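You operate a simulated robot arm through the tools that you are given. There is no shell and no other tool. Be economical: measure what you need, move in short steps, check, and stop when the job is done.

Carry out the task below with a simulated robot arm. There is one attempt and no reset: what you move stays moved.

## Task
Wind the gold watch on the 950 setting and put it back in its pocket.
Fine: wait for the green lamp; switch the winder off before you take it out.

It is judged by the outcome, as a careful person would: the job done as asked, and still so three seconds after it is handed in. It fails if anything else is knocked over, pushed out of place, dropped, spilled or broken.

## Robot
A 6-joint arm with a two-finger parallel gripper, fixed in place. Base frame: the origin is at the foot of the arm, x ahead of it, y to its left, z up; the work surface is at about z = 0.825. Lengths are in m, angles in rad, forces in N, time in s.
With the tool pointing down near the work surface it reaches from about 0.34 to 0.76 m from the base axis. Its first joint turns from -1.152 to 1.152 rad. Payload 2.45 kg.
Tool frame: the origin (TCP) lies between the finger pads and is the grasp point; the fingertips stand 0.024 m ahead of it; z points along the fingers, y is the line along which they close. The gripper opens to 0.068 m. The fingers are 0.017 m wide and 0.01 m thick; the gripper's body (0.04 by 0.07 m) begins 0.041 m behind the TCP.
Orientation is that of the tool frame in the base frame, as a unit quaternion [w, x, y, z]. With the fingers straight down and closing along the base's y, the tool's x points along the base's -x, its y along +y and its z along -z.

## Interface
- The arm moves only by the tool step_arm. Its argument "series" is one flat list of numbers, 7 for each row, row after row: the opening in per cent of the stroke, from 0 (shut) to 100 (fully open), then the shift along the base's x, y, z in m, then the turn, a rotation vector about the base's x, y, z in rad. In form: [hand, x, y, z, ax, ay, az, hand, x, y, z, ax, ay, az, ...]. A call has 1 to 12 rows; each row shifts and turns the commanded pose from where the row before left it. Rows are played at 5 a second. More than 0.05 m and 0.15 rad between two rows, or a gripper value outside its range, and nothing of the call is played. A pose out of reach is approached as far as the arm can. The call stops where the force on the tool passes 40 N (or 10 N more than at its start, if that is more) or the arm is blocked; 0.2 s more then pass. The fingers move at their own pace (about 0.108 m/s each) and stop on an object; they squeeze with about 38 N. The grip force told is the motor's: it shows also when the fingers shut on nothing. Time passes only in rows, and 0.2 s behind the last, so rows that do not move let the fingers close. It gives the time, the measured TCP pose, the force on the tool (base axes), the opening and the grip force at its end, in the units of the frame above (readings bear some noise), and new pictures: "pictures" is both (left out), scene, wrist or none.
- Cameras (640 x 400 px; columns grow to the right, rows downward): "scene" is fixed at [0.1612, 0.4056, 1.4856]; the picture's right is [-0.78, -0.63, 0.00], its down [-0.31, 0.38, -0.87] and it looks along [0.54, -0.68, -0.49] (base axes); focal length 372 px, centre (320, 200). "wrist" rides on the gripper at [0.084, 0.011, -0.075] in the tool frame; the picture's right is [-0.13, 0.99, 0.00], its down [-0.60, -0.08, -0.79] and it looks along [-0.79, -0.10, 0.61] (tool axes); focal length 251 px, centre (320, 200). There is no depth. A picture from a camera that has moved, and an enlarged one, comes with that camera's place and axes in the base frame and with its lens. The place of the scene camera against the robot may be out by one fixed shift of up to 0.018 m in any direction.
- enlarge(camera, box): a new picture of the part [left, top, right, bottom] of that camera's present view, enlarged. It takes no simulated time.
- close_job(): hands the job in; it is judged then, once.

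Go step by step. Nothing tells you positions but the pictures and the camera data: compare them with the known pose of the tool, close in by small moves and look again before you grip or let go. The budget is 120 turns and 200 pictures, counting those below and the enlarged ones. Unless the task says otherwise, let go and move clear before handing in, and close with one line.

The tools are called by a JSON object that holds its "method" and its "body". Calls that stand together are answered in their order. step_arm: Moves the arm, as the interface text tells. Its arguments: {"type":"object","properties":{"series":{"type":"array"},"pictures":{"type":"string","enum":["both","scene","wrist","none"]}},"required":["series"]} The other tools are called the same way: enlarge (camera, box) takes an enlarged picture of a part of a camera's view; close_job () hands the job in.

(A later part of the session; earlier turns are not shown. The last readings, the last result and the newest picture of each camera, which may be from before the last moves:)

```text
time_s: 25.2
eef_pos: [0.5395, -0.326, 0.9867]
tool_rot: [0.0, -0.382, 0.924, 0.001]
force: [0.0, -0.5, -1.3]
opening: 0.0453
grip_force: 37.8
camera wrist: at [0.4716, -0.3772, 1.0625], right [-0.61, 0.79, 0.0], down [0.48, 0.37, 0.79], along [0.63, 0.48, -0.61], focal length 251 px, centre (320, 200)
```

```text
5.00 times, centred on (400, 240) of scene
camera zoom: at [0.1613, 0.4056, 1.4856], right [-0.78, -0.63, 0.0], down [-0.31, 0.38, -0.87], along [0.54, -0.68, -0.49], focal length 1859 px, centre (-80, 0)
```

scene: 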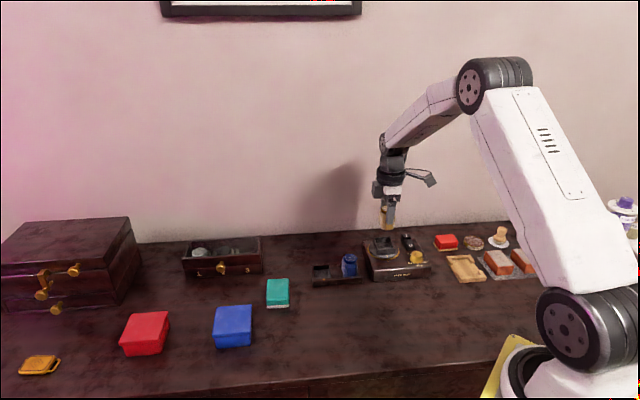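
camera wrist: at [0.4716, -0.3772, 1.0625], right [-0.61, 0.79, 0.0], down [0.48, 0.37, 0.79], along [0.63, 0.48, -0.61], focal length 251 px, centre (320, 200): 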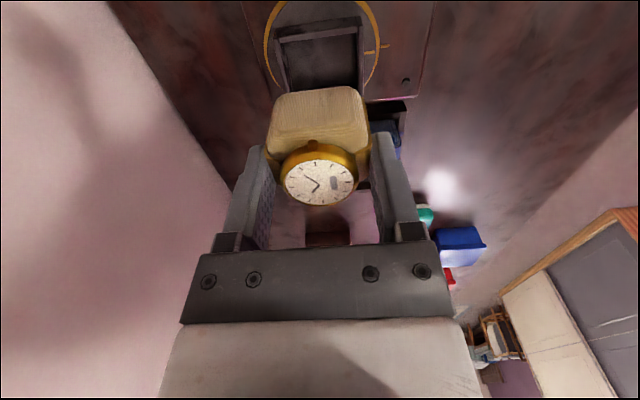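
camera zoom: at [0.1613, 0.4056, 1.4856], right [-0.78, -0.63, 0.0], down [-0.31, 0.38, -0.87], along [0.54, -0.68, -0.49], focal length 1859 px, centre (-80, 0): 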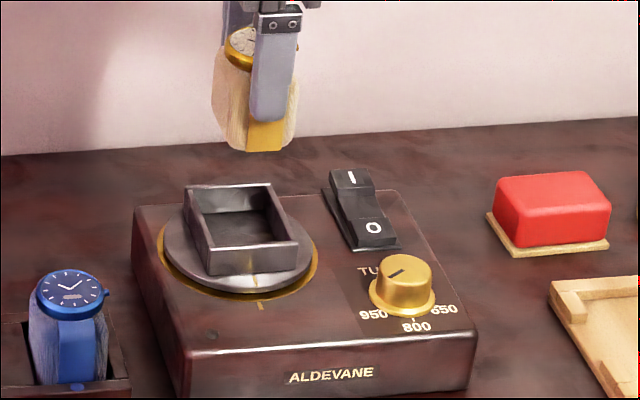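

The cup projects to a centre of about (0.5387, -0.3246), so only a 1 mm correction is needed. I'll descend until the cushion is just above the rim.

{"method": "step_arm", "body": {"series": [0, -0.0003, 0.001, -0.017, 0, 0, 0, 0, 0, 0, -0.017, 0, 0, 0, 0, 0, 0, -0.013, 0, 0, 0, 0, 0, 0, 0, 0, 0, 0], "pictures": "both"}}

{"method": "enlarge", "body": {"camera": "scene", "box": [360, 215, 424, 265]}}

{"method": "enlarge", "body": {"camera": "wrist", "box": [240, 0, 400, 120]}}

```text
time_s: 26.2
eef_pos: [0.5377, -0.3235, 0.9406]
tool_rot: [0.0, -0.382, 0.924, 0.0]
force: [-0.7, -0.2, -1.3]
opening: 0.0451
grip_force: 38.0
camera wrist: at [0.4711, -0.3757, 1.0157], right [-0.61, 0.79, 0.0], down [0.48, 0.37, 0.79], along [0.63, 0.48, -0.61], focal length 251 px, centre (320, 200)
```

scene: 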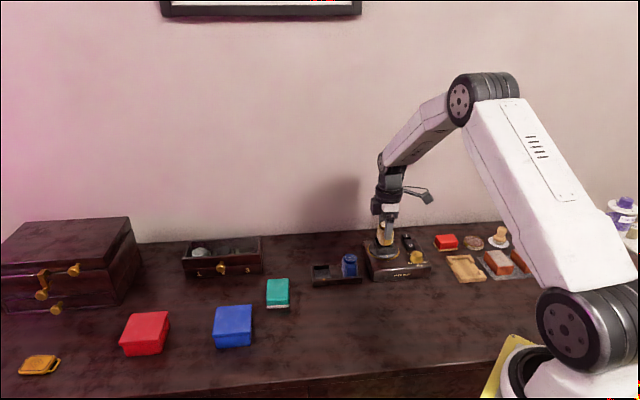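
wrist: 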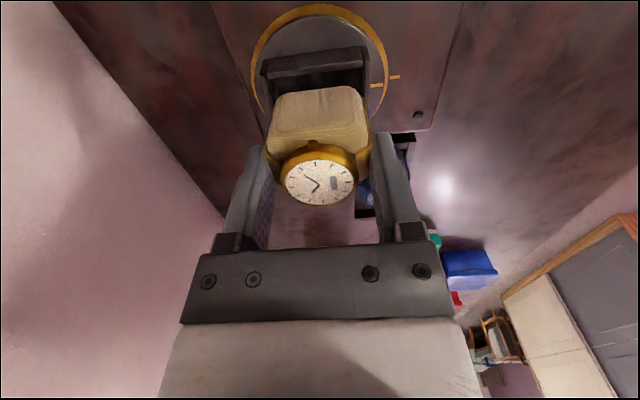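

```text
8.00 times, centred on (392, 240) of scene
camera zoom: at [0.1612, 0.4056, 1.4856], right [-0.78, -0.63, 0.0], down [-0.31, 0.38, -0.87], along [0.54, -0.68, -0.49], focal length 2975 px, centre (-256, -120)
```

zoom: 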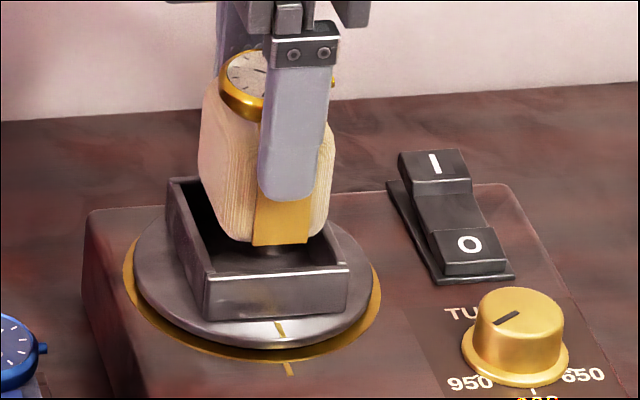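

```text
3.33 times, centred on (320, 60) of wrist
camera zoom: at [0.4711, -0.3757, 1.0157], right [-0.61, 0.79, 0.0], down [0.48, 0.37, 0.79], along [0.63, 0.48, -0.61], focal length 838 px, centre (320, 667)
```

zoom: 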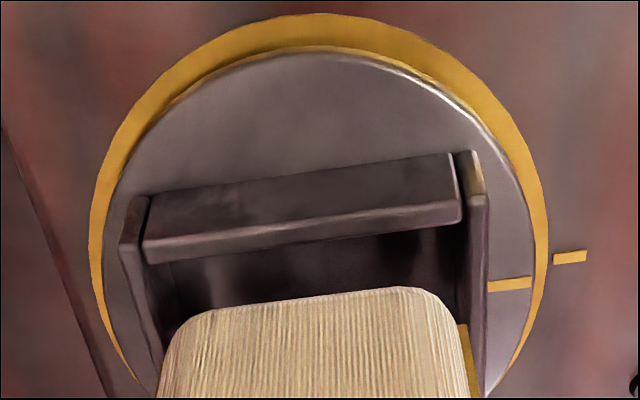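

Everything agrees to within 1 mm. I'll lower into the cup slowly and watch the force.

{"method": "step_arm", "body": {"series": [0, 0, 0, -0.004, 0, 0, 0, 0, 0, 0, -0.004, 0, 0, 0, 0, 0, 0, -0.004, 0, 0, 0, 0, 0, 0, -0.003, 0, 0, 0], "pictures": "wrist"}}

{"method": "enlarge", "body": {"camera": "scene", "box": [360, 215, 424, 265]}}

{"method": "enlarge", "body": {"camera": "wrist", "box": [240, 20, 400, 140]}}

```text
time_s: 27.2
eef_pos: [0.5383, -0.3244, 0.9248]
tool_rot: [0.001, -0.382, 0.924, 0.001]
force: [0.4, 0.1, -1.5]
opening: 0.045
grip_force: 38.2
camera wrist: at [0.4712, -0.3754, 1.0007], right [-0.61, 0.79, 0.0], down [0.48, 0.37, 0.79], along [0.63, 0.48, -0.61], focal length 251 px, centre (320, 200)
```

wrist: 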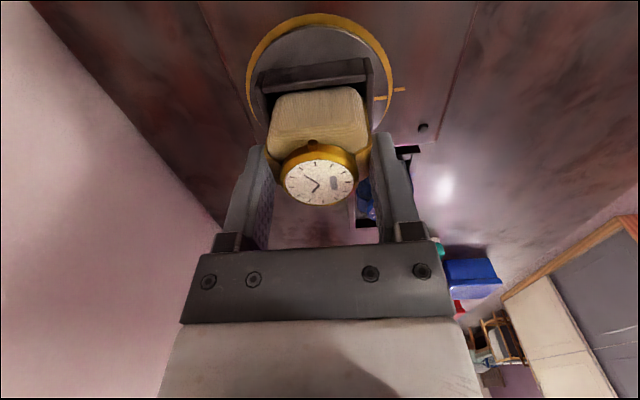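

```text
8.00 times, centred on (392, 240) of scene
camera zoom: at [0.1612, 0.4056, 1.4856], right [-0.78, -0.63, 0.0], down [-0.31, 0.38, -0.87], along [0.54, -0.68, -0.49], focal length 2975 px, centre (-256, -120)
```

zoom: 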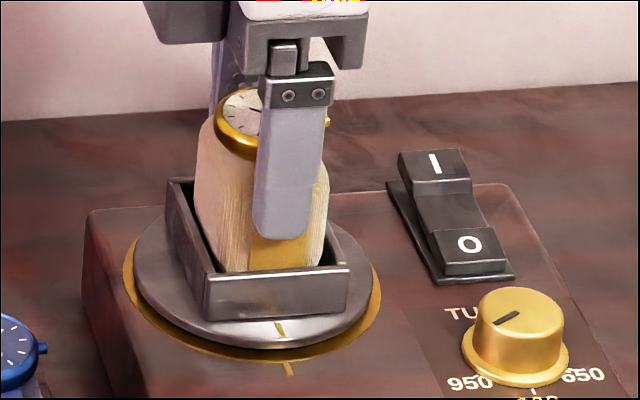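

```text
3.33 times, centred on (320, 80) of wrist
camera zoom: at [0.4712, -0.3754, 1.0007], right [-0.61, 0.79, 0.0], down [0.48, 0.37, 0.79], along [0.63, 0.48, -0.61], focal length 838 px, centre (320, 600)
```

zoom: 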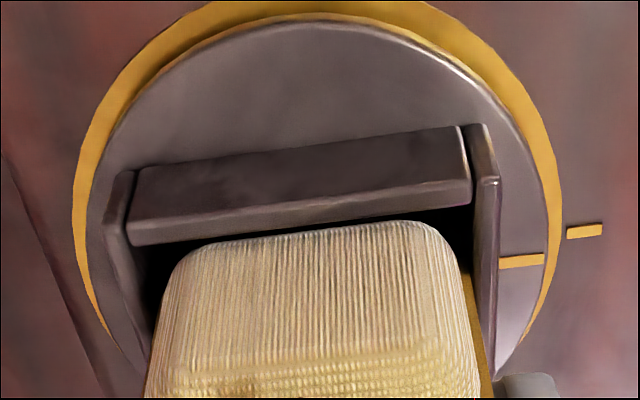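

The cushion is entering the cup without contact. I'll continue down in small steps.

{"method": "step_arm", "body": {"series": [0, 0, 0, -0.002, 0, 0, 0, 0, 0, 0, -0.002, 0, 0, 0, 0, 0, 0, -0.002, 0, 0, 0], "pictures": "none"}}

{"method": "enlarge", "body": {"camera": "scene", "box": [360, 215, 424, 265]}}

```text
time_s: 28.0
eef_pos: [0.539, -0.3243, 0.9195]
tool_rot: [0.0, -0.382, 0.924, 0.0]
force: [0.1, -0.4, -1.9]
opening: 0.0451
grip_force: 38.0
```

```text
8.00 times, centred on (392, 240) of scene
camera zoom: at [0.1612, 0.4056, 1.4856], right [-0.78, -0.63, 0.0], down [-0.31, 0.38, -0.87], along [0.54, -0.68, -0.49], focal length 2975 px, centre (-256, -120)
```

zoom: 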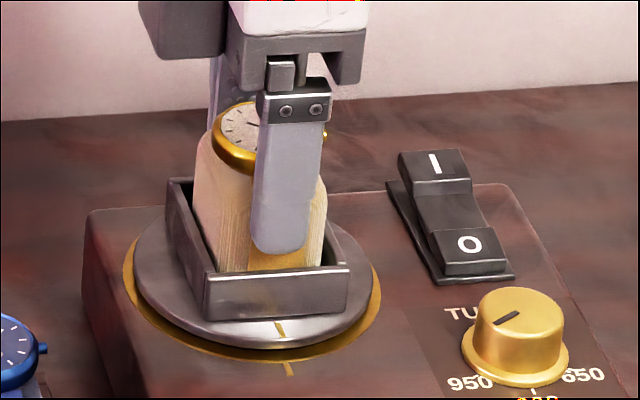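

{"method": "step_arm", "body": {"series": [0, 0, 0, -0.002, 0, 0, 0, 0, 0, 0, -0.002, 0, 0, 0, 0, 0, 0, -0.001, 0, 0, 0], "pictures": "none"}}

{"method": "enlarge", "body": {"camera": "scene", "box": [360, 215, 424, 265]}}

```text
time_s: 28.8
eef_pos: [0.5386, -0.3244, 0.9164]
tool_rot: [0.001, -0.382, 0.924, -0.002]
force: [-10.1, 7.3, 32.5]
opening: 0.0455
grip_force: 38.6
```

```text
8.00 times, centred on (392, 240) of scene
camera zoom: at [0.1604, 0.4062, 1.4856], right [-0.78, -0.63, 0.0], down [-0.31, 0.38, -0.87], along [0.54, -0.68, -0.49], focal length 2975 px, centre (-256, -120)
```

zoom: 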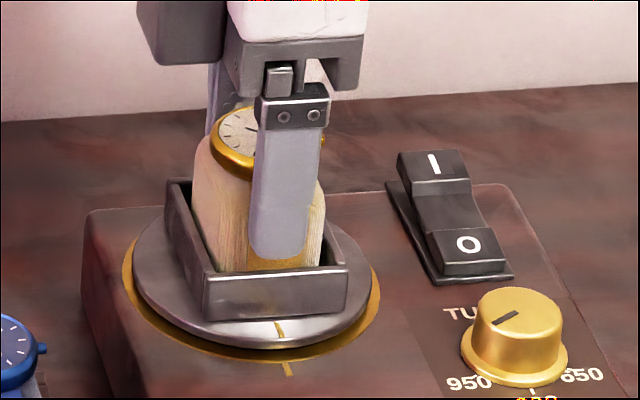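

Contact came at z≈0.916, consistent with a floor at about 0.869, along with a small push towards the front. I'll relieve 1 mm and read again.

{"method": "step_arm", "body": {"series": [0, -0.0004, 0.0004, 0.0015, 0, 0, 0, 0, 0, 0, 0, 0, 0, 0], "pictures": "wrist"}}

{"method": "enlarge", "body": {"camera": "wrist", "box": [240, 20, 400, 140]}}

```text
time_s: 29.4
eef_pos: [0.5385, -0.3246, 0.9173]
tool_rot: [0.002, -0.382, 0.924, -0.002]
force: [3.7, -0.2, 20.5]
opening: 0.0451
grip_force: 38.1
camera wrist: at [0.4712, -0.3752, 0.9926], right [-0.61, 0.79, -0.01], down [0.48, 0.37, 0.79], along [0.63, 0.48, -0.61], focal length 251 px, centre (320, 200)
```

wrist: 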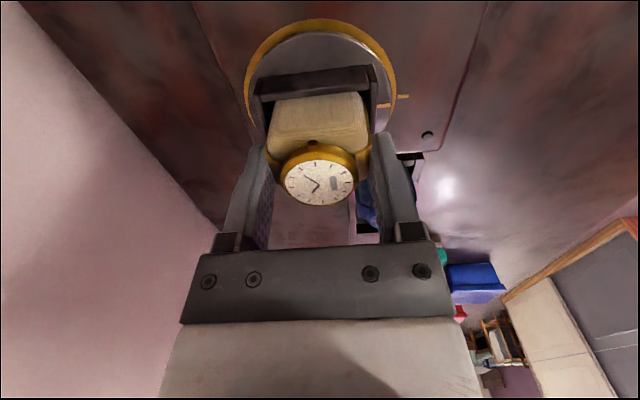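

```text
3.33 times, centred on (320, 80) of wrist
camera zoom: at [0.4712, -0.3752, 0.9926], right [-0.61, 0.79, -0.01], down [0.48, 0.37, 0.79], along [0.63, 0.48, -0.61], focal length 838 px, centre (320, 600)
```

zoom: 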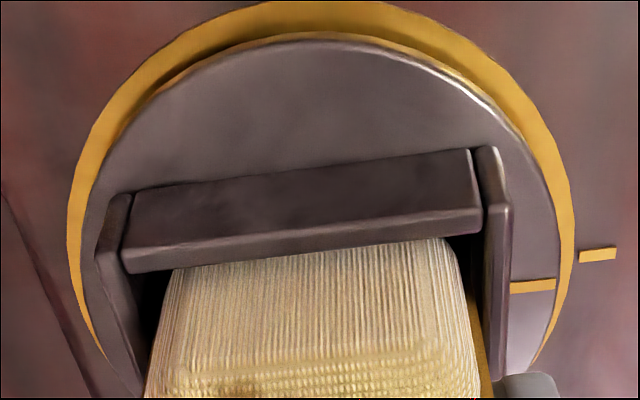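

The cup floor triangulates to z≈0.869, so the cushion is seated. I'll open the jaws and rise.

{"method": "step_arm", "body": {"series": [0, 0, 0, 0.001, 0, 0, 0, 50, 0, 0, 0, 0, 0, 0, 90, 0, 0, 0, 0, 0, 0, 90, 0, 0, 0, 0, 0, 0], "pictures": "wrist"}}

{"method": "enlarge", "body": {"camera": "scene", "box": [360, 215, 424, 265]}}

```text
time_s: 30.4
eef_pos: [0.5386, -0.3227, 0.9159]
tool_rot: [0.0, -0.382, 0.924, 0.001]
force: [0.3, 0.1, 0.4]
opening: 0.0611
grip_force: 0.0
camera wrist: at [0.4704, -0.3744, 0.992], right [-0.61, 0.79, 0.0], down [0.48, 0.37, 0.79], along [0.63, 0.48, -0.61], focal length 251 px, centre (320, 200)
```

wrist: 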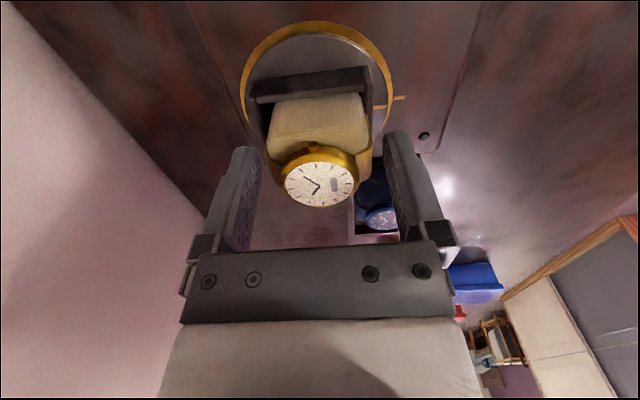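

```text
8.00 times, centred on (392, 240) of scene
camera zoom: at [0.1612, 0.4056, 1.4856], right [-0.78, -0.63, 0.0], down [-0.31, 0.38, -0.87], along [0.54, -0.68, -0.49], focal length 2975 px, centre (-256, -120)
```

zoom: 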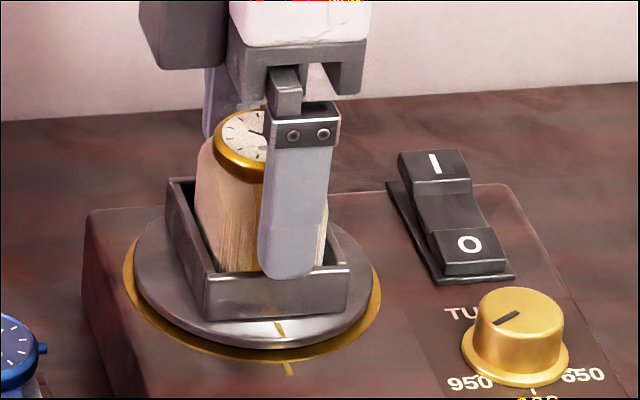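

The watch sits in the cup. The switch's "I" end triangulates to (0.512, -0.4025, 0.879), so I'll rise, close the fingers and move above it.

{"method": "step_arm", "body": {"series": [90, 0, 0, 0.02, 0, 0, 0, 90, 0, 0, 0.03, 0, 0, 0, 90, 0, 0, 0.03, 0, 0, 0, 0, -0.009, -0.026, 0, 0, 0, 0, 0, -0.009, -0.026, 0, 0, 0, 0, 0, -0.009, -0.0265, -0.025, 0, 0, 0, 0, 0, 0, -0.02, 0, 0, 0, 0, 0, 0, 0, 0, 0, 0], "pictures": "both"}}

{"method": "enlarge", "body": {"camera": "scene", "box": [360, 205, 440, 275]}}

```text
time_s: 32.2
eef_pos: [0.51, -0.4019, 0.9515]
tool_rot: [0.001, -0.382, 0.924, 0.001]
force: [0.2, 0.6, 0.1]
opening: 0.0003
grip_force: 23.3
camera wrist: at [0.4434, -0.4533, 1.0264], right [-0.61, 0.79, 0.0], down [0.48, 0.37, 0.79], along [0.63, 0.48, -0.61], focal length 251 px, centre (320, 200)
```

scene: 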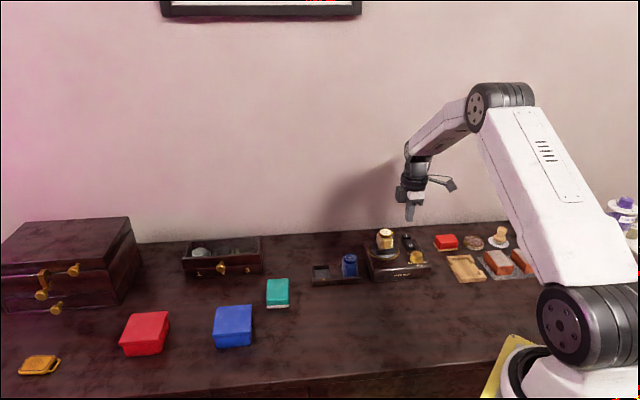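
wrist: 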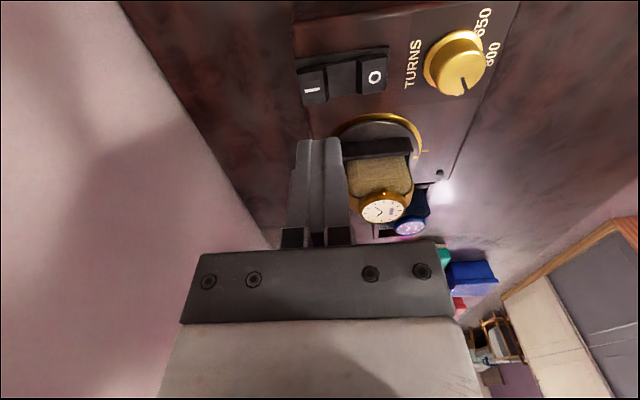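

```text
5.71 times, centred on (400, 240) of scene
camera zoom: at [0.1612, 0.4056, 1.4856], right [-0.78, -0.63, 0.0], down [-0.31, 0.38, -0.87], along [0.54, -0.68, -0.49], focal length 2125 px, centre (-137, -29)
```

zoom: 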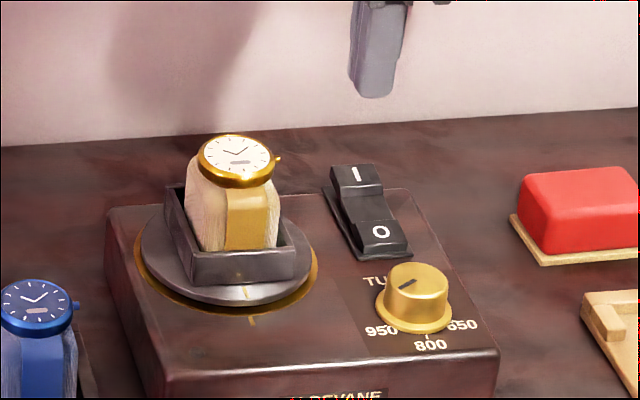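

The fingers are nearly above the "I" pad; I'll shift a few millimetres and descend to just above it.

{"method": "step_arm", "body": {"series": [0, 0.0015, -0.003, -0.015, 0, 0, 0, 0, 0, 0, -0.014, 0, 0, 0, 0, 0, 0, -0.012, 0, 0, 0, 0, 0, 0, 0, 0, 0, 0], "pictures": "wrist"}}

{"method": "enlarge", "body": {"camera": "scene", "box": [380, 215, 444, 265]}}

{"method": "enlarge", "body": {"camera": "wrist", "box": [240, 60, 400, 180]}}

```text
time_s: 33.2
eef_pos: [0.5136, -0.4042, 0.9109]
tool_rot: [0.0, -0.382, 0.924, 0.0]
force: [-0.3, -0.7, 0.0]
opening: 0.0
grip_force: 23.4
camera wrist: at [0.4452, -0.456, 0.9858], right [-0.61, 0.79, 0.0], down [0.48, 0.37, 0.79], along [0.63, 0.48, -0.61], focal length 251 px, centre (320, 200)
```

wrist: 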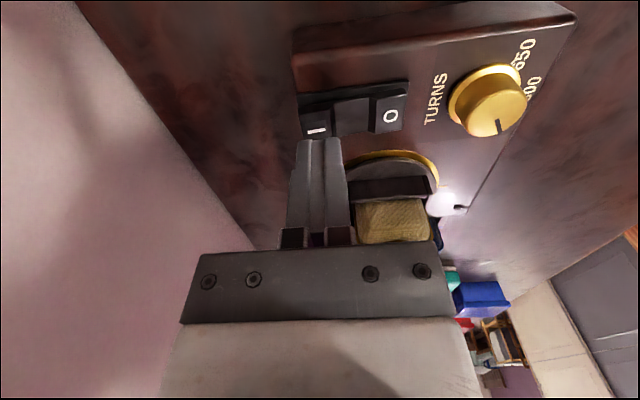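

```text
8.00 times, centred on (412, 240) of scene
camera zoom: at [0.1612, 0.4056, 1.4856], right [-0.78, -0.63, 0.0], down [-0.31, 0.38, -0.87], along [0.54, -0.68, -0.49], focal length 2975 px, centre (-416, -120)
```

zoom: 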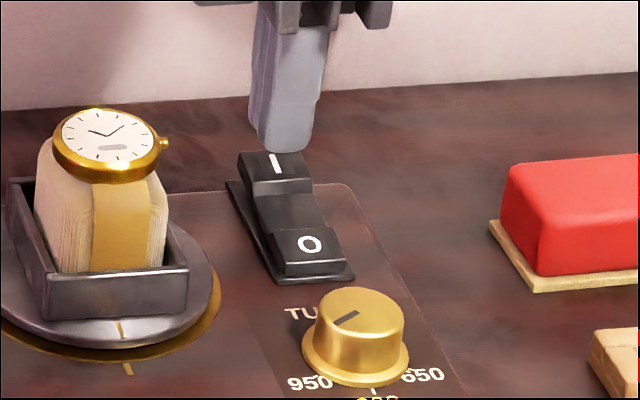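

```text
3.33 times, centred on (320, 120) of wrist
camera zoom: at [0.4452, -0.456, 0.9858], right [-0.61, 0.79, 0.0], down [0.48, 0.37, 0.79], along [0.63, 0.48, -0.61], focal length 838 px, centre (320, 467)
```

zoom: 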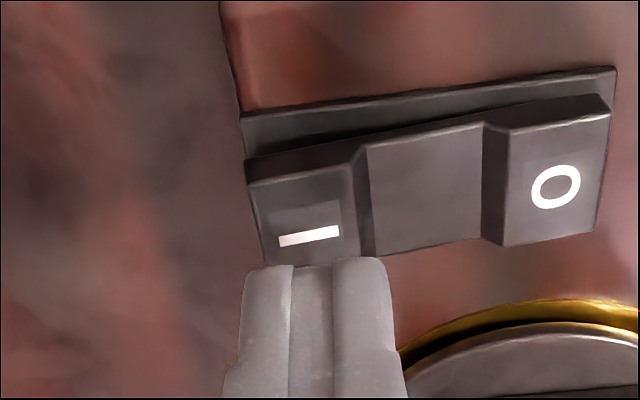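

The tips are roughly over the pad, which needs about 2–3 mm more towards the rear. I'll correct and press down gradually.

{"method": "step_arm", "body": {"series": [0, 0.0005, -0.0028, -0.004, 0, 0, 0, 0, 0, 0, -0.003, 0, 0, 0, 0, 0, 0, -0.003, 0, 0, 0, 0, 0, 0, -0.002, 0, 0, 0], "pictures": "wrist"}}

{"method": "enlarge", "body": {"camera": "scene", "box": [380, 215, 444, 265]}}

```text
time_s: 34.2
eef_pos: [0.5133, -0.4072, 0.8987]
tool_rot: [0.0, -0.383, 0.924, 0.0]
force: [-1.2, -0.1, 0.5]
opening: 0.0001
grip_force: 24.1
camera wrist: at [0.4462, -0.4591, 0.9743], right [-0.61, 0.79, 0.0], down [0.48, 0.37, 0.79], along [0.63, 0.48, -0.61], focal length 251 px, centre (320, 200)
```

wrist: 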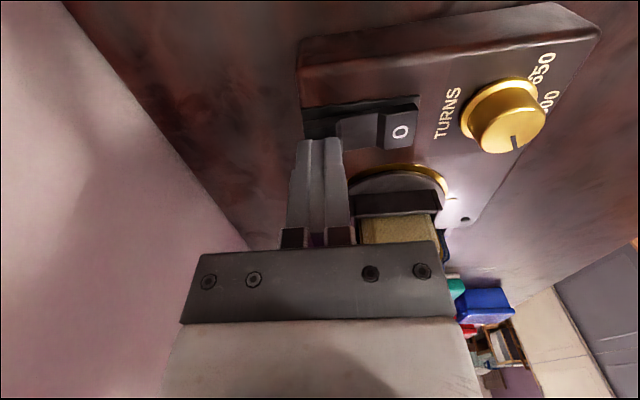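

```text
8.00 times, centred on (412, 240) of scene
camera zoom: at [0.1612, 0.4056, 1.4856], right [-0.78, -0.63, 0.0], down [-0.31, 0.38, -0.87], along [0.54, -0.68, -0.49], focal length 2975 px, centre (-416, -120)
```

zoom: 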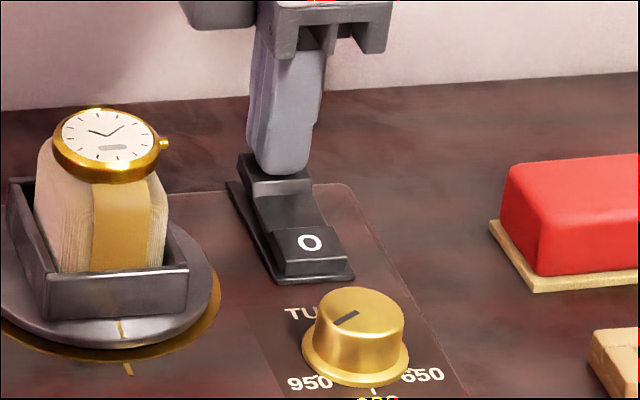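

{"method": "step_arm", "body": {"series": [0, 0, 0, -0.002, 0, 0, 0, 0, 0, 0, -0.002, 0, 0, 0, 0, 0, 0, -0.002, 0, 0, 0], "pictures": "none"}}

{"method": "enlarge", "body": {"camera": "scene", "box": [380, 215, 444, 265]}}

```text
time_s: 35.0
eef_pos: [0.5125, -0.4072, 0.8933]
tool_rot: [0.001, -0.382, 0.924, 0.0]
force: [-5.6, 4.2, 10.9]
opening: 0.0001
grip_force: 23.4
```

```text
8.00 times, centred on (412, 240) of scene
camera zoom: at [0.1609, 0.4059, 1.4856], right [-0.78, -0.63, 0.0], down [-0.31, 0.38, -0.87], along [0.54, -0.68, -0.49], focal length 2975 px, centre (-416, -120)
```

zoom: 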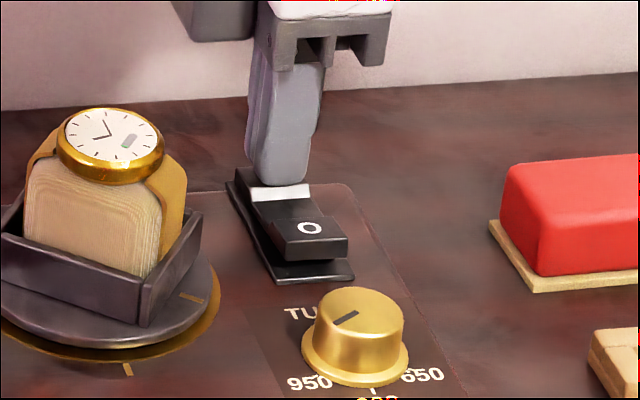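

The switch is over and the cup is turning. I'll rise clear and wait for the lamp.

{"method": "step_arm", "body": {"series": [0, 0, 0, 0.02, 0, 0, 0, 0, 0, 0, 0.03, 0, 0, 0, 0, 0, 0, 0.03, 0, 0, 0, 0, 0, 0, 0, 0, 0, 0, 0, 0, 0, 0, 0, 0, 0, 0, 0, 0, 0, 0, 0, 0, 0, 0, 0, 0, 0, 0, 0], "pictures": "none"}}

{"method": "enlarge", "body": {"camera": "scene", "box": [355, 215, 435, 285]}}

```text
time_s: 36.6
eef_pos: [0.5137, -0.4079, 0.9713]
tool_rot: [0.001, -0.381, 0.924, 0.001]
force: [0.0, 0.2, -0.1]
opening: 0.0002
grip_force: 23.5
```

```text
5.71 times, centred on (395, 250) of scene
camera zoom: at [0.1612, 0.4056, 1.4856], right [-0.78, -0.63, 0.0], down [-0.31, 0.38, -0.87], along [0.54, -0.68, -0.49], focal length 2125 px, centre (-109, -86)
```

zoom: 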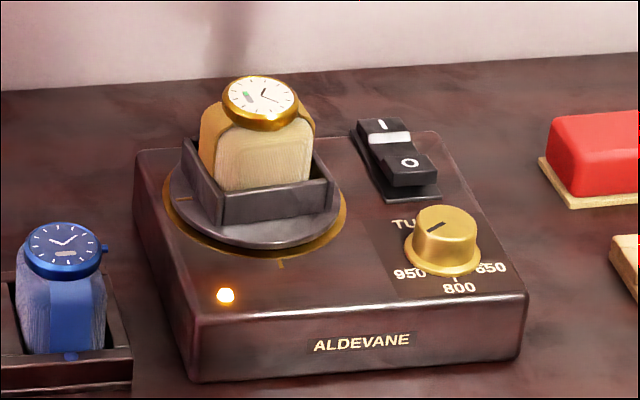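

The lamp is amber: running. I'll wait.

{"method": "step_arm", "body": {"series": [0, 0, 0, 0, 0, 0, 0, 0, 0, 0, 0, 0, 0, 0, 0, 0, 0, 0, 0, 0, 0, 0, 0, 0, 0, 0, 0, 0, 0, 0, 0, 0, 0, 0, 0, 0, 0, 0, 0, 0, 0, 0, 0, 0, 0, 0, 0, 0, 0, 0, 0, 0, 0, 0, 0, 0, 0, 0, 0, 0, 0, 0, 0, 0, 0, 0, 0, 0, 0, 0, 0, 0, 0, 0, 0, 0, 0, 0, 0, 0, 0, 0, 0, 0], "pictures": "none"}}

{"method": "step_arm", "body": {"series": [0, 0, 0, 0, 0, 0, 0, 0, 0, 0, 0, 0, 0, 0, 0, 0, 0, 0, 0, 0, 0, 0, 0, 0, 0, 0, 0, 0, 0, 0, 0, 0, 0, 0, 0, 0, 0, 0, 0, 0, 0, 0, 0, 0, 0, 0, 0, 0, 0, 0, 0, 0, 0, 0, 0, 0, 0, 0, 0, 0, 0, 0, 0, 0, 0, 0, 0, 0, 0, 0, 0, 0, 0, 0, 0, 0, 0, 0, 0, 0, 0, 0, 0, 0], "pictures": "none"}}

{"method": "enlarge", "body": {"camera": "scene", "box": [355, 215, 435, 285]}}

```text
time_s: 39.2
eef_pos: [0.5118, -0.4067, 0.9726]
tool_rot: [0.001, -0.382, 0.924, 0.0]
force: [0.4, 0.0, -0.4]
opening: 0.0004
grip_force: 23.6
```

```text
time_s: 41.8
eef_pos: [0.5137, -0.4081, 0.9729]
tool_rot: [0.001, -0.382, 0.924, 0.0]
force: [0.8, -1.1, 0.5]
opening: 0.0002
grip_force: 23.6
```

```text
5.71 times, centred on (395, 250) of scene
camera zoom: at [0.1612, 0.4056, 1.4856], right [-0.78, -0.63, 0.0], down [-0.31, 0.38, -0.87], along [0.54, -0.68, -0.49], focal length 2125 px, centre (-109, -86)
```

zoom: 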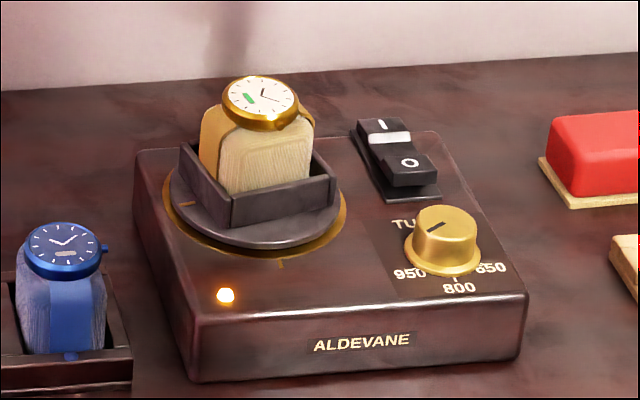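

Still amber. I'll move above the O end in the meantime and keep waiting.

{"method": "step_arm", "body": {"series": [0, -0.013, 0.013, 0, 0, 0, 0, 0, -0.013, 0.013, 0, 0, 0, 0, 0, 0, 0, 0, 0, 0, 0, 0, 0, 0, 0, 0, 0, 0, 0, 0, 0, 0, 0, 0, 0, 0, 0, 0, 0, 0, 0, 0, 0, 0, 0, 0, 0, 0, 0, 0, 0, 0, 0, 0, 0, 0, 0, 0, 0, 0, 0, 0, 0, 0, 0, 0, 0, 0, 0, 0, 0, 0, 0, 0, 0, 0, 0, 0, 0, 0, 0, 0, 0, 0], "pictures": "wrist"}}

{"method": "enlarge", "body": {"camera": "scene", "box": [355, 215, 435, 285]}}

```text
time_s: 44.4
eef_pos: [0.4884, -0.3807, 0.9721]
tool_rot: [0.001, -0.382, 0.924, 0.0]
force: [-0.2, -0.3, -0.1]
opening: 0.0
grip_force: 23.9
camera wrist: at [0.4204, -0.4326, 1.048], right [-0.61, 0.79, 0.0], down [0.48, 0.37, 0.79], along [0.63, 0.48, -0.61], focal length 251 px, centre (320, 200)
```

wrist: 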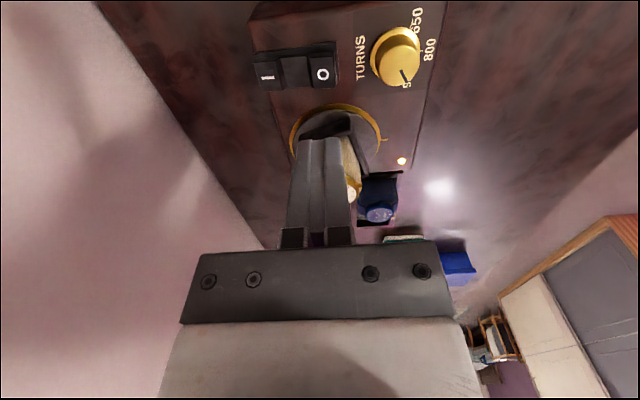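

```text
5.71 times, centred on (395, 250) of scene
camera zoom: at [0.1612, 0.4056, 1.4856], right [-0.78, -0.63, 0.0], down [-0.31, 0.38, -0.87], along [0.54, -0.68, -0.49], focal length 2125 px, centre (-109, -86)
```

zoom: 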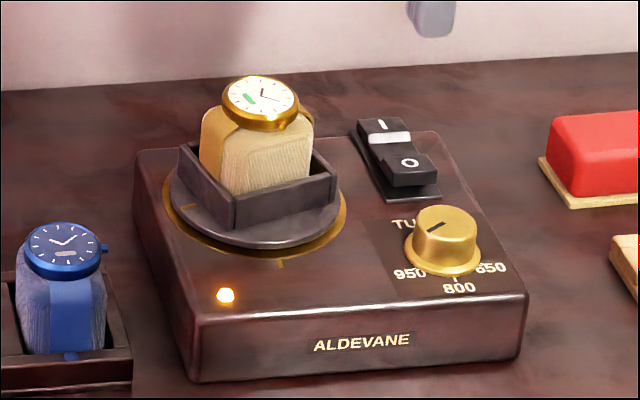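

{"method": "step_arm", "body": {"series": [0, 0, 0, 0, 0, 0, 0, 0, 0, 0, 0, 0, 0, 0, 0, 0, 0, 0, 0, 0, 0, 0, 0, 0, 0, 0, 0, 0, 0, 0, 0, 0, 0, 0, 0, 0, 0, 0, 0, 0, 0, 0, 0, 0, 0, 0, 0, 0, 0, 0, 0, 0, 0, 0, 0, 0, 0, 0, 0, 0, 0, 0, 0, 0, 0, 0, 0, 0, 0, 0, 0, 0, 0, 0, 0, 0, 0, 0, 0, 0, 0, 0, 0, 0], "pictures": "none"}}

{"method": "step_arm", "body": {"series": [0, 0, 0, 0, 0, 0, 0, 0, 0, 0, 0, 0, 0, 0, 0, 0, 0, 0, 0, 0, 0, 0, 0, 0, 0, 0, 0, 0, 0, 0, 0, 0, 0, 0, 0, 0, 0, 0, 0, 0, 0, 0, 0, 0, 0, 0, 0, 0, 0, 0, 0, 0, 0, 0, 0, 0], "pictures": "none"}}

{"method": "enlarge", "body": {"camera": "scene", "box": [355, 215, 435, 285]}}

```text
time_s: 47.0
eef_pos: [0.4881, -0.3815, 0.9724]
tool_rot: [0.001, -0.382, 0.924, 0.0]
force: [0.0, 0.1, -0.5]
opening: 0.0
grip_force: 23.9
```

```text
time_s: 48.8
eef_pos: [0.4867, -0.3813, 0.9722]
tool_rot: [0.001, -0.382, 0.924, 0.0]
force: [-0.2, 0.1, 0.3]
opening: 0.0001
grip_force: 23.6
```

```text
5.71 times, centred on (395, 250) of scene
camera zoom: at [0.1612, 0.4056, 1.4856], right [-0.78, -0.63, 0.0], down [-0.31, 0.38, -0.87], along [0.54, -0.68, -0.49], focal length 2125 px, centre (-109, -86)
```

zoom: 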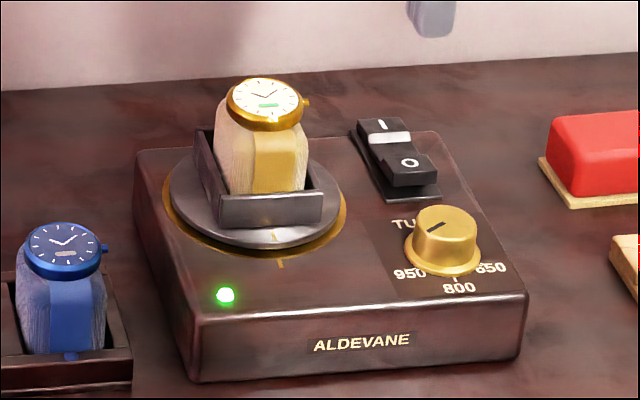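

The lamp is green and the cup is home. Now I'll press O: descend and look first.

{"method": "step_arm", "body": {"series": [0, -0.001, 0.001, -0.025, 0, 0, 0, 0, 0, 0, -0.025, 0, 0, 0, 0, 0, 0, -0.013, 0, 0, 0, 0, 0, 0, 0, 0, 0, 0], "pictures": "wrist"}}

{"method": "enlarge", "body": {"camera": "scene", "box": [355, 215, 435, 285]}}

```text
time_s: 49.8
eef_pos: [0.4864, -0.3784, 0.9098]
tool_rot: [0.0, -0.382, 0.924, 0.0]
force: [-0.1, 0.4, 0.0]
opening: 0.0
grip_force: 23.2
camera wrist: at [0.419, -0.4313, 0.9848], right [-0.61, 0.79, 0.0], down [0.48, 0.37, 0.79], along [0.63, 0.48, -0.61], focal length 251 px, centre (320, 200)
```

wrist: 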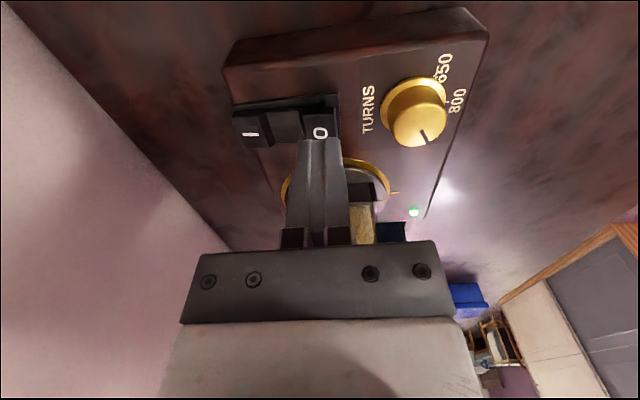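

```text
5.71 times, centred on (395, 250) of scene
camera zoom: at [0.1612, 0.4056, 1.4856], right [-0.78, -0.63, 0.0], down [-0.31, 0.38, -0.87], along [0.54, -0.68, -0.49], focal length 2125 px, centre (-109, -86)
```

zoom: 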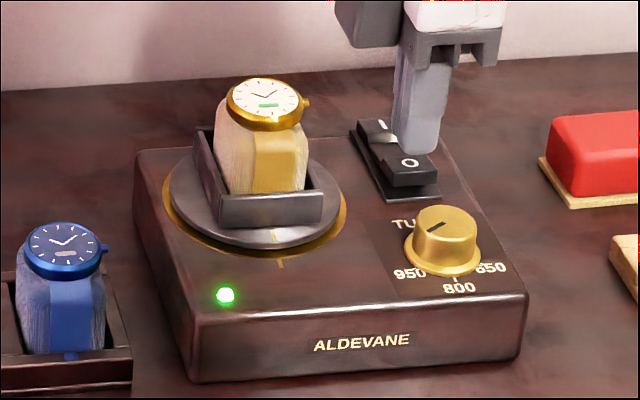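

{"method": "step_arm", "body": {"series": [0, 0, 0, -0.004, 0, 0, 0, 0, 0, 0, -0.004, 0, 0, 0, 0, 0, 0, -0.003, 0, 0, 0, 0, 0, 0, -0.002, 0, 0, 0, 0, 0, 0, -0.002, 0, 0, 0, 0, 0, 0, -0.002, 0, 0, 0], "pictures": "none"}}

{"method": "enlarge", "body": {"camera": "scene", "box": [355, 215, 435, 285]}}

```text
time_s: 51.2
eef_pos: [0.4859, -0.3813, 0.8949]
tool_rot: [0.001, -0.382, 0.924, 0.0]
force: [-6.7, 5.1, 14.6]
opening: 0.0
grip_force: 23.5
```

```text
5.71 times, centred on (395, 250) of scene
camera zoom: at [0.1608, 0.406, 1.4856], right [-0.78, -0.63, 0.0], down [-0.31, 0.38, -0.87], along [0.54, -0.68, -0.49], focal length 2125 px, centre (-109, -86)
```

zoom: 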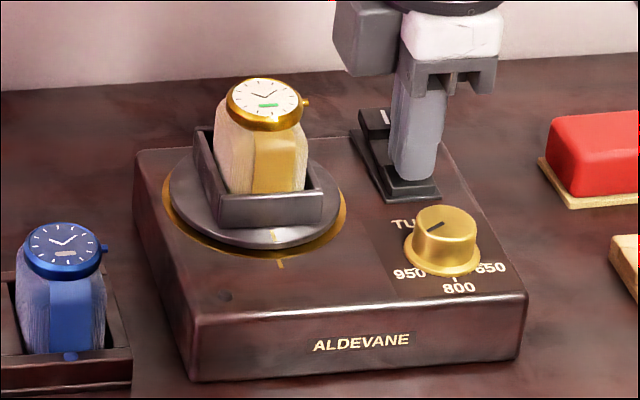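

The winder is off. I'll rise, open and go back above the watch.

{"method": "step_arm", "body": {"series": [0, 0, 0, 0.03, 0, 0, 0, 0, 0, 0, 0.04, 0, 0, 0, 0, 0, 0, 0.04, 0, 0, 0, 100, 0.018, 0.019, 0, 0, 0, 0, 100, 0.017, 0.019, 0, 0, 0, 0, 100, 0.017, 0.0193, 0, 0, 0, 0, 100, 0, 0, -0.03, 0, 0, 0, 100, 0, 0, 0, 0, 0, 0], "pictures": "wrist"}}

{"method": "enlarge", "body": {"camera": "scene", "box": [355, 205, 435, 275]}}

{"method": "enlarge", "body": {"camera": "wrist", "box": [240, 20, 400, 140]}}

```text
time_s: 53.0
eef_pos: [0.5392, -0.3228, 0.973]
tool_rot: [0.001, -0.382, 0.924, 0.0]
force: [-0.7, -0.3, -0.6]
opening: 0.0679
grip_force: 0.0
camera wrist: at [0.4711, -0.3745, 1.0488], right [-0.61, 0.79, 0.0], down [0.48, 0.37, 0.79], along [0.63, 0.48, -0.61], focal length 251 px, centre (320, 200)
```

wrist: 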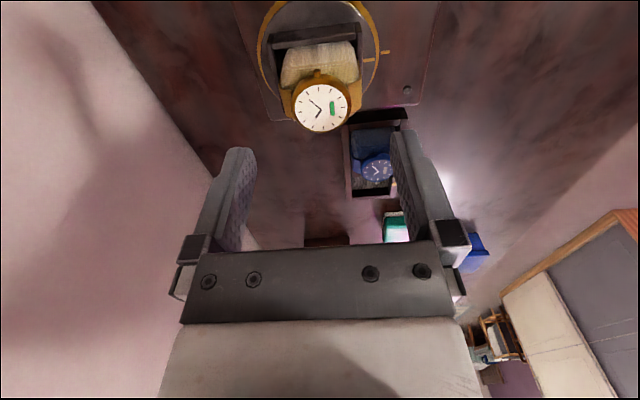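

```text
5.71 times, centred on (395, 240) of scene
camera zoom: at [0.1612, 0.4056, 1.4856], right [-0.78, -0.63, 0.0], down [-0.31, 0.38, -0.87], along [0.54, -0.68, -0.49], focal length 2125 px, centre (-109, -29)
```

zoom: 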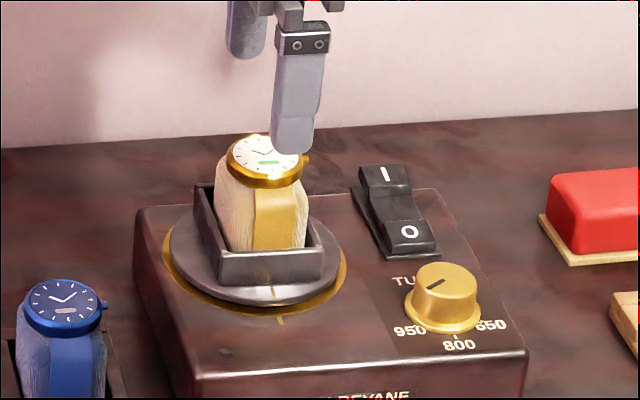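

```text
3.33 times, centred on (320, 80) of wrist
camera zoom: at [0.4711, -0.3745, 1.0488], right [-0.61, 0.79, 0.0], down [0.48, 0.37, 0.79], along [0.63, 0.48, -0.61], focal length 838 px, centre (320, 600)
```

zoom: 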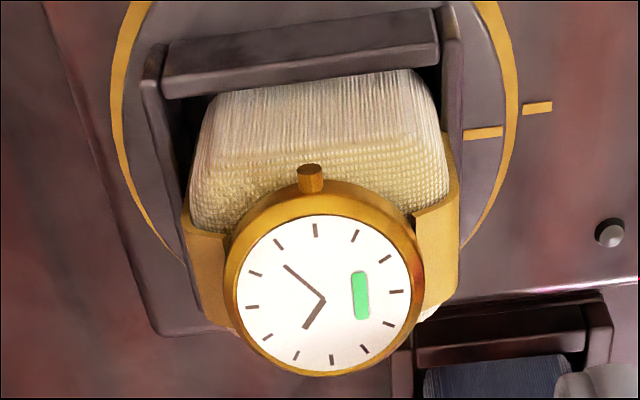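

The winder is off, the watch's bar is green, and the cup is home. I'll descend to the release height.

{"method": "step_arm", "body": {"series": [100, -0.0005, 0.0008, -0.019, 0, 0, 0, 100, 0, 0, -0.019, 0, 0, 0, 100, 0, 0, -0.017, 0, 0, 0, 100, 0, 0, 0, 0, 0, 0], "pictures": "wrist"}}

{"method": "enlarge", "body": {"camera": "scene", "box": [355, 205, 435, 275]}}

```text
time_s: 54.0
eef_pos: [0.5382, -0.3212, 0.9188]
tool_rot: [0.0, -0.382, 0.924, 0.001]
force: [-0.1, -0.3, 0.8]
opening: 0.0681
grip_force: 0.1
camera wrist: at [0.4706, -0.3736, 0.9937], right [-0.61, 0.79, 0.0], down [0.48, 0.37, 0.79], along [0.63, 0.48, -0.61], focal length 251 px, centre (320, 200)
```

wrist: 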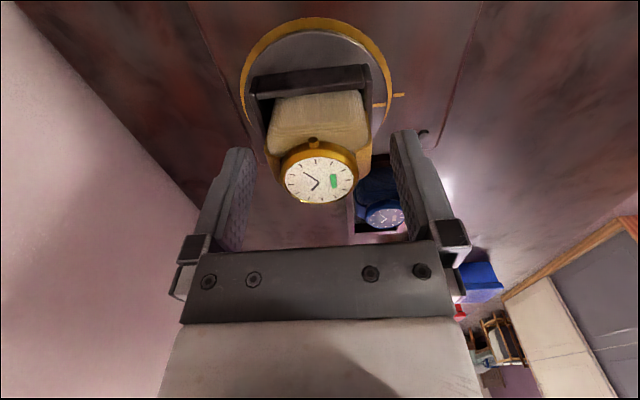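

```text
5.71 times, centred on (395, 240) of scene
camera zoom: at [0.1612, 0.4056, 1.4856], right [-0.78, -0.63, 0.0], down [-0.31, 0.38, -0.87], along [0.54, -0.68, -0.49], focal length 2125 px, centre (-109, -29)
```

zoom: 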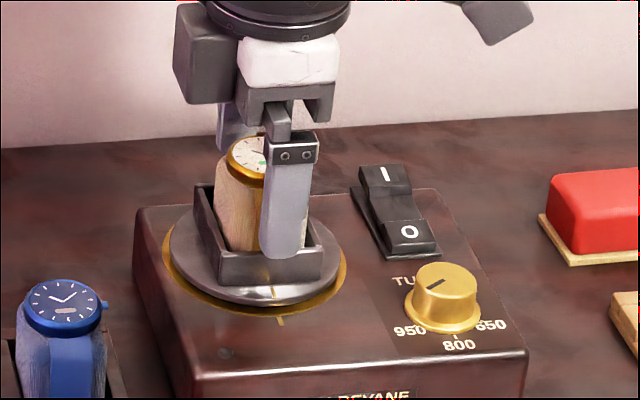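

{"method": "step_arm", "body": {"series": [86, 0, 0, -0.002, 0, 0, 0, 0, 0, 0, 0, 0, 0, 0, 0, 0, 0, 0, 0, 0, 0, 0, 0, 0, 0, 0, 0, 0], "pictures": "none"}}

{"method": "step_arm", "body": {"series": [0, 0, 0, 0.008, 0, 0, 0, 0, 0, 0, 0.012, 0, 0, 0, 0, 0, 0, 0.025, 0, 0, 0, 0, 0, 0, 0.025, 0, 0, 0, 0, 0, 0, 0, 0, 0, 0], "pictures": "both"}}

{"method": "enlarge", "body": {"camera": "scene", "box": [355, 195, 435, 275]}}

```text
time_s: 55.0
eef_pos: [0.5374, -0.3218, 0.9167]
tool_rot: [0.001, -0.382, 0.924, -0.001]
force: [-0.2, -0.4, 1.9]
opening: 0.0454
grip_force: 38.3
```

```text
time_s: 56.2
eef_pos: [0.5364, -0.3215, 0.9871]
tool_rot: [0.001, -0.382, 0.924, 0.001]
force: [0.4, -0.2, -0.9]
opening: 0.0453
grip_force: 38.3
camera wrist: at [0.4698, -0.3741, 1.062], right [-0.61, 0.79, 0.0], down [0.48, 0.37, 0.79], along [0.63, 0.48, -0.61], focal length 251 px, centre (320, 200)
```

scene: 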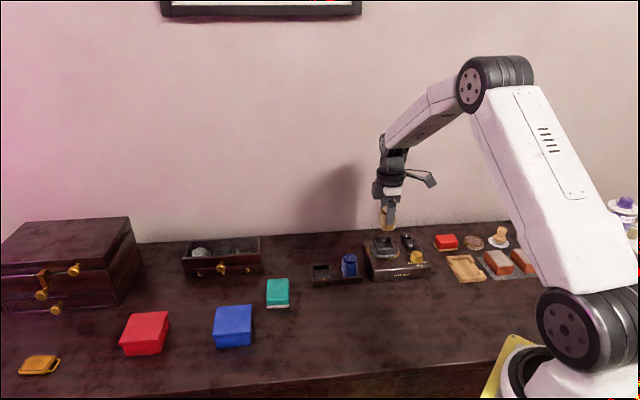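
wrist: 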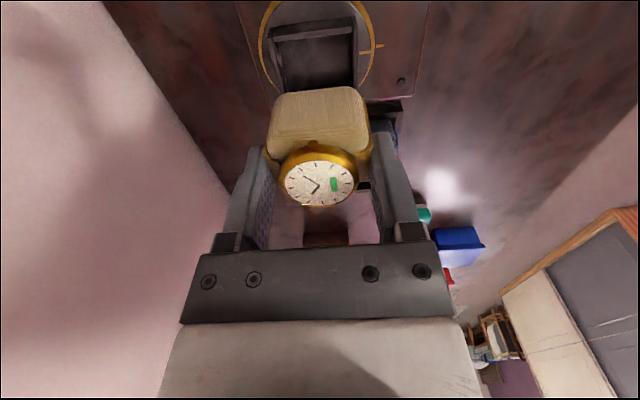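

```text
5.00 times, centred on (395, 235) of scene
camera zoom: at [0.1612, 0.4056, 1.4856], right [-0.78, -0.63, 0.0], down [-0.31, 0.38, -0.87], along [0.54, -0.68, -0.49], focal length 1859 px, centre (-55, 25)
```

zoom: 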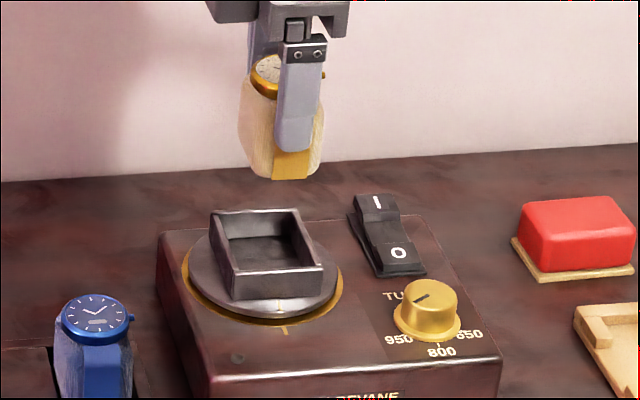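

The watch is held. I'll carry it back over its pocket.

{"method": "step_arm", "body": {"series": [0, 0.0177, 0.03, 0, 0, 0, 0, 0, 0.0177, 0.03, 0, 0, 0, 0, 0, 0.0177, 0.03, 0, 0, 0, 0, 0, 0.0177, 0.03, 0, 0, 0, 0, 0, 0.0177, 0.03, 0, 0, 0, 0, 0, 0, 0, 0, 0, 0, 0], "pictures": "none"}}

{"method": "enlarge", "body": {"camera": "wrist", "box": [256, 0, 384, 90]}}

{"method": "enlarge", "body": {"camera": "scene", "box": [296, 200, 376, 290]}}

```text
time_s: 57.6
eef_pos: [0.6261, -0.171, 0.9873]
tool_rot: [0.002, -0.382, 0.924, 0.0]
force: [1.0, 0.0, -0.7]
opening: 0.0453
grip_force: 37.8
```

```text
4.44 times, centred on (320, 45) of wrist
camera zoom: at [0.5589, -0.2233, 1.0621], right [-0.61, 0.79, 0.0], down [0.48, 0.37, 0.79], along [0.63, 0.48, -0.61], focal length 1118 px, centre (320, 889)
```

zoom: 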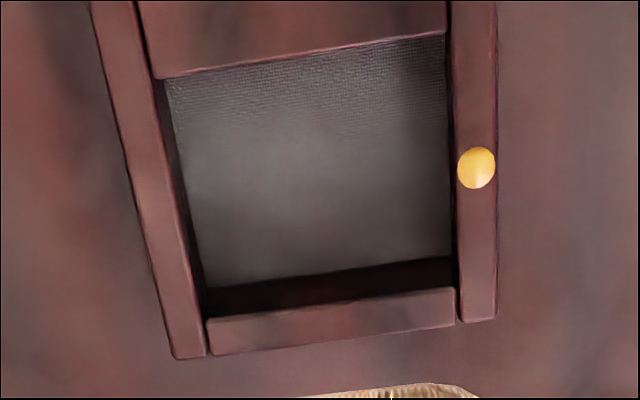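

```text
4.44 times, centred on (336, 245) of scene
camera zoom: at [0.1612, 0.4057, 1.4856], right [-0.78, -0.63, 0.0], down [-0.31, 0.38, -0.87], along [0.54, -0.68, -0.49], focal length 1653 px, centre (249, 0)
```

zoom: 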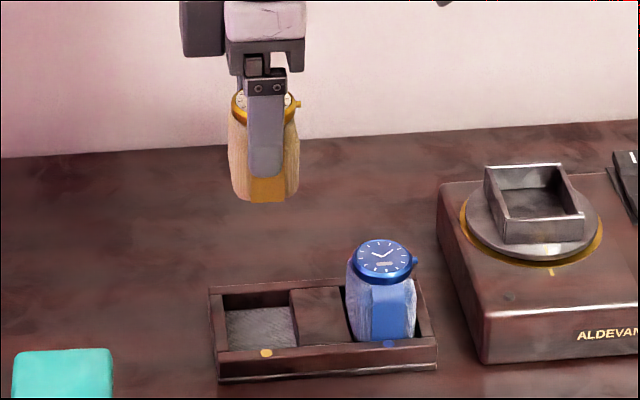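

The pose matches the original pick pose to within 0.5 mm. I'll descend toward the pocket.

{"method": "step_arm", "body": {"series": [0, -0.0002, -0.0004, -0.025, 0, 0, 0, 0, 0, 0, -0.025, 0, 0, 0, 0, 0, 0, -0.02, 0, 0, 0, 0, 0, 0, -0.01, 0, 0, 0, 0, 0, 0, 0, 0, 0, 0], "pictures": "none"}}

{"method": "enlarge", "body": {"camera": "scene", "box": [304, 235, 376, 290]}}

{"method": "enlarge", "body": {"camera": "wrist", "box": [240, 20, 400, 140]}}

```text
time_s: 58.8
eef_pos: [0.6255, -0.1725, 0.9053]
tool_rot: [0.002, -0.382, 0.924, 0.001]
force: [0.3, 0.0, -1.2]
opening: 0.0451
grip_force: 38.0
```

```text
7.27 times, centred on (340, 262) of scene
camera zoom: at [0.1613, 0.4056, 1.4856], right [-0.78, -0.63, 0.0], down [-0.31, 0.38, -0.87], along [0.54, -0.68, -0.49], focal length 2705 px, centre (174, -254)
```

zoom: 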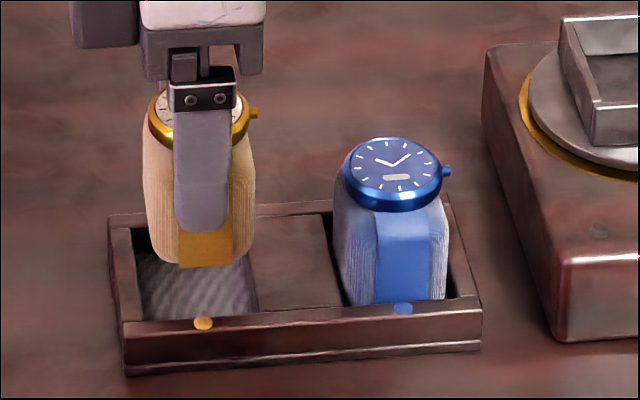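

```text
3.33 times, centred on (320, 80) of wrist
camera zoom: at [0.5589, -0.2242, 0.9812], right [-0.61, 0.79, 0.0], down [0.48, 0.37, 0.79], along [0.63, 0.48, -0.61], focal length 838 px, centre (320, 600)
```

zoom: 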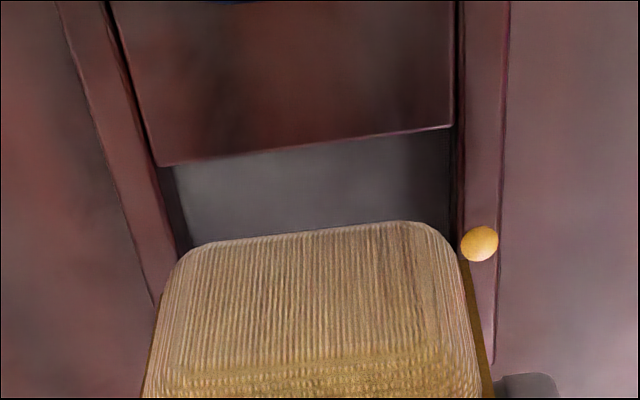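

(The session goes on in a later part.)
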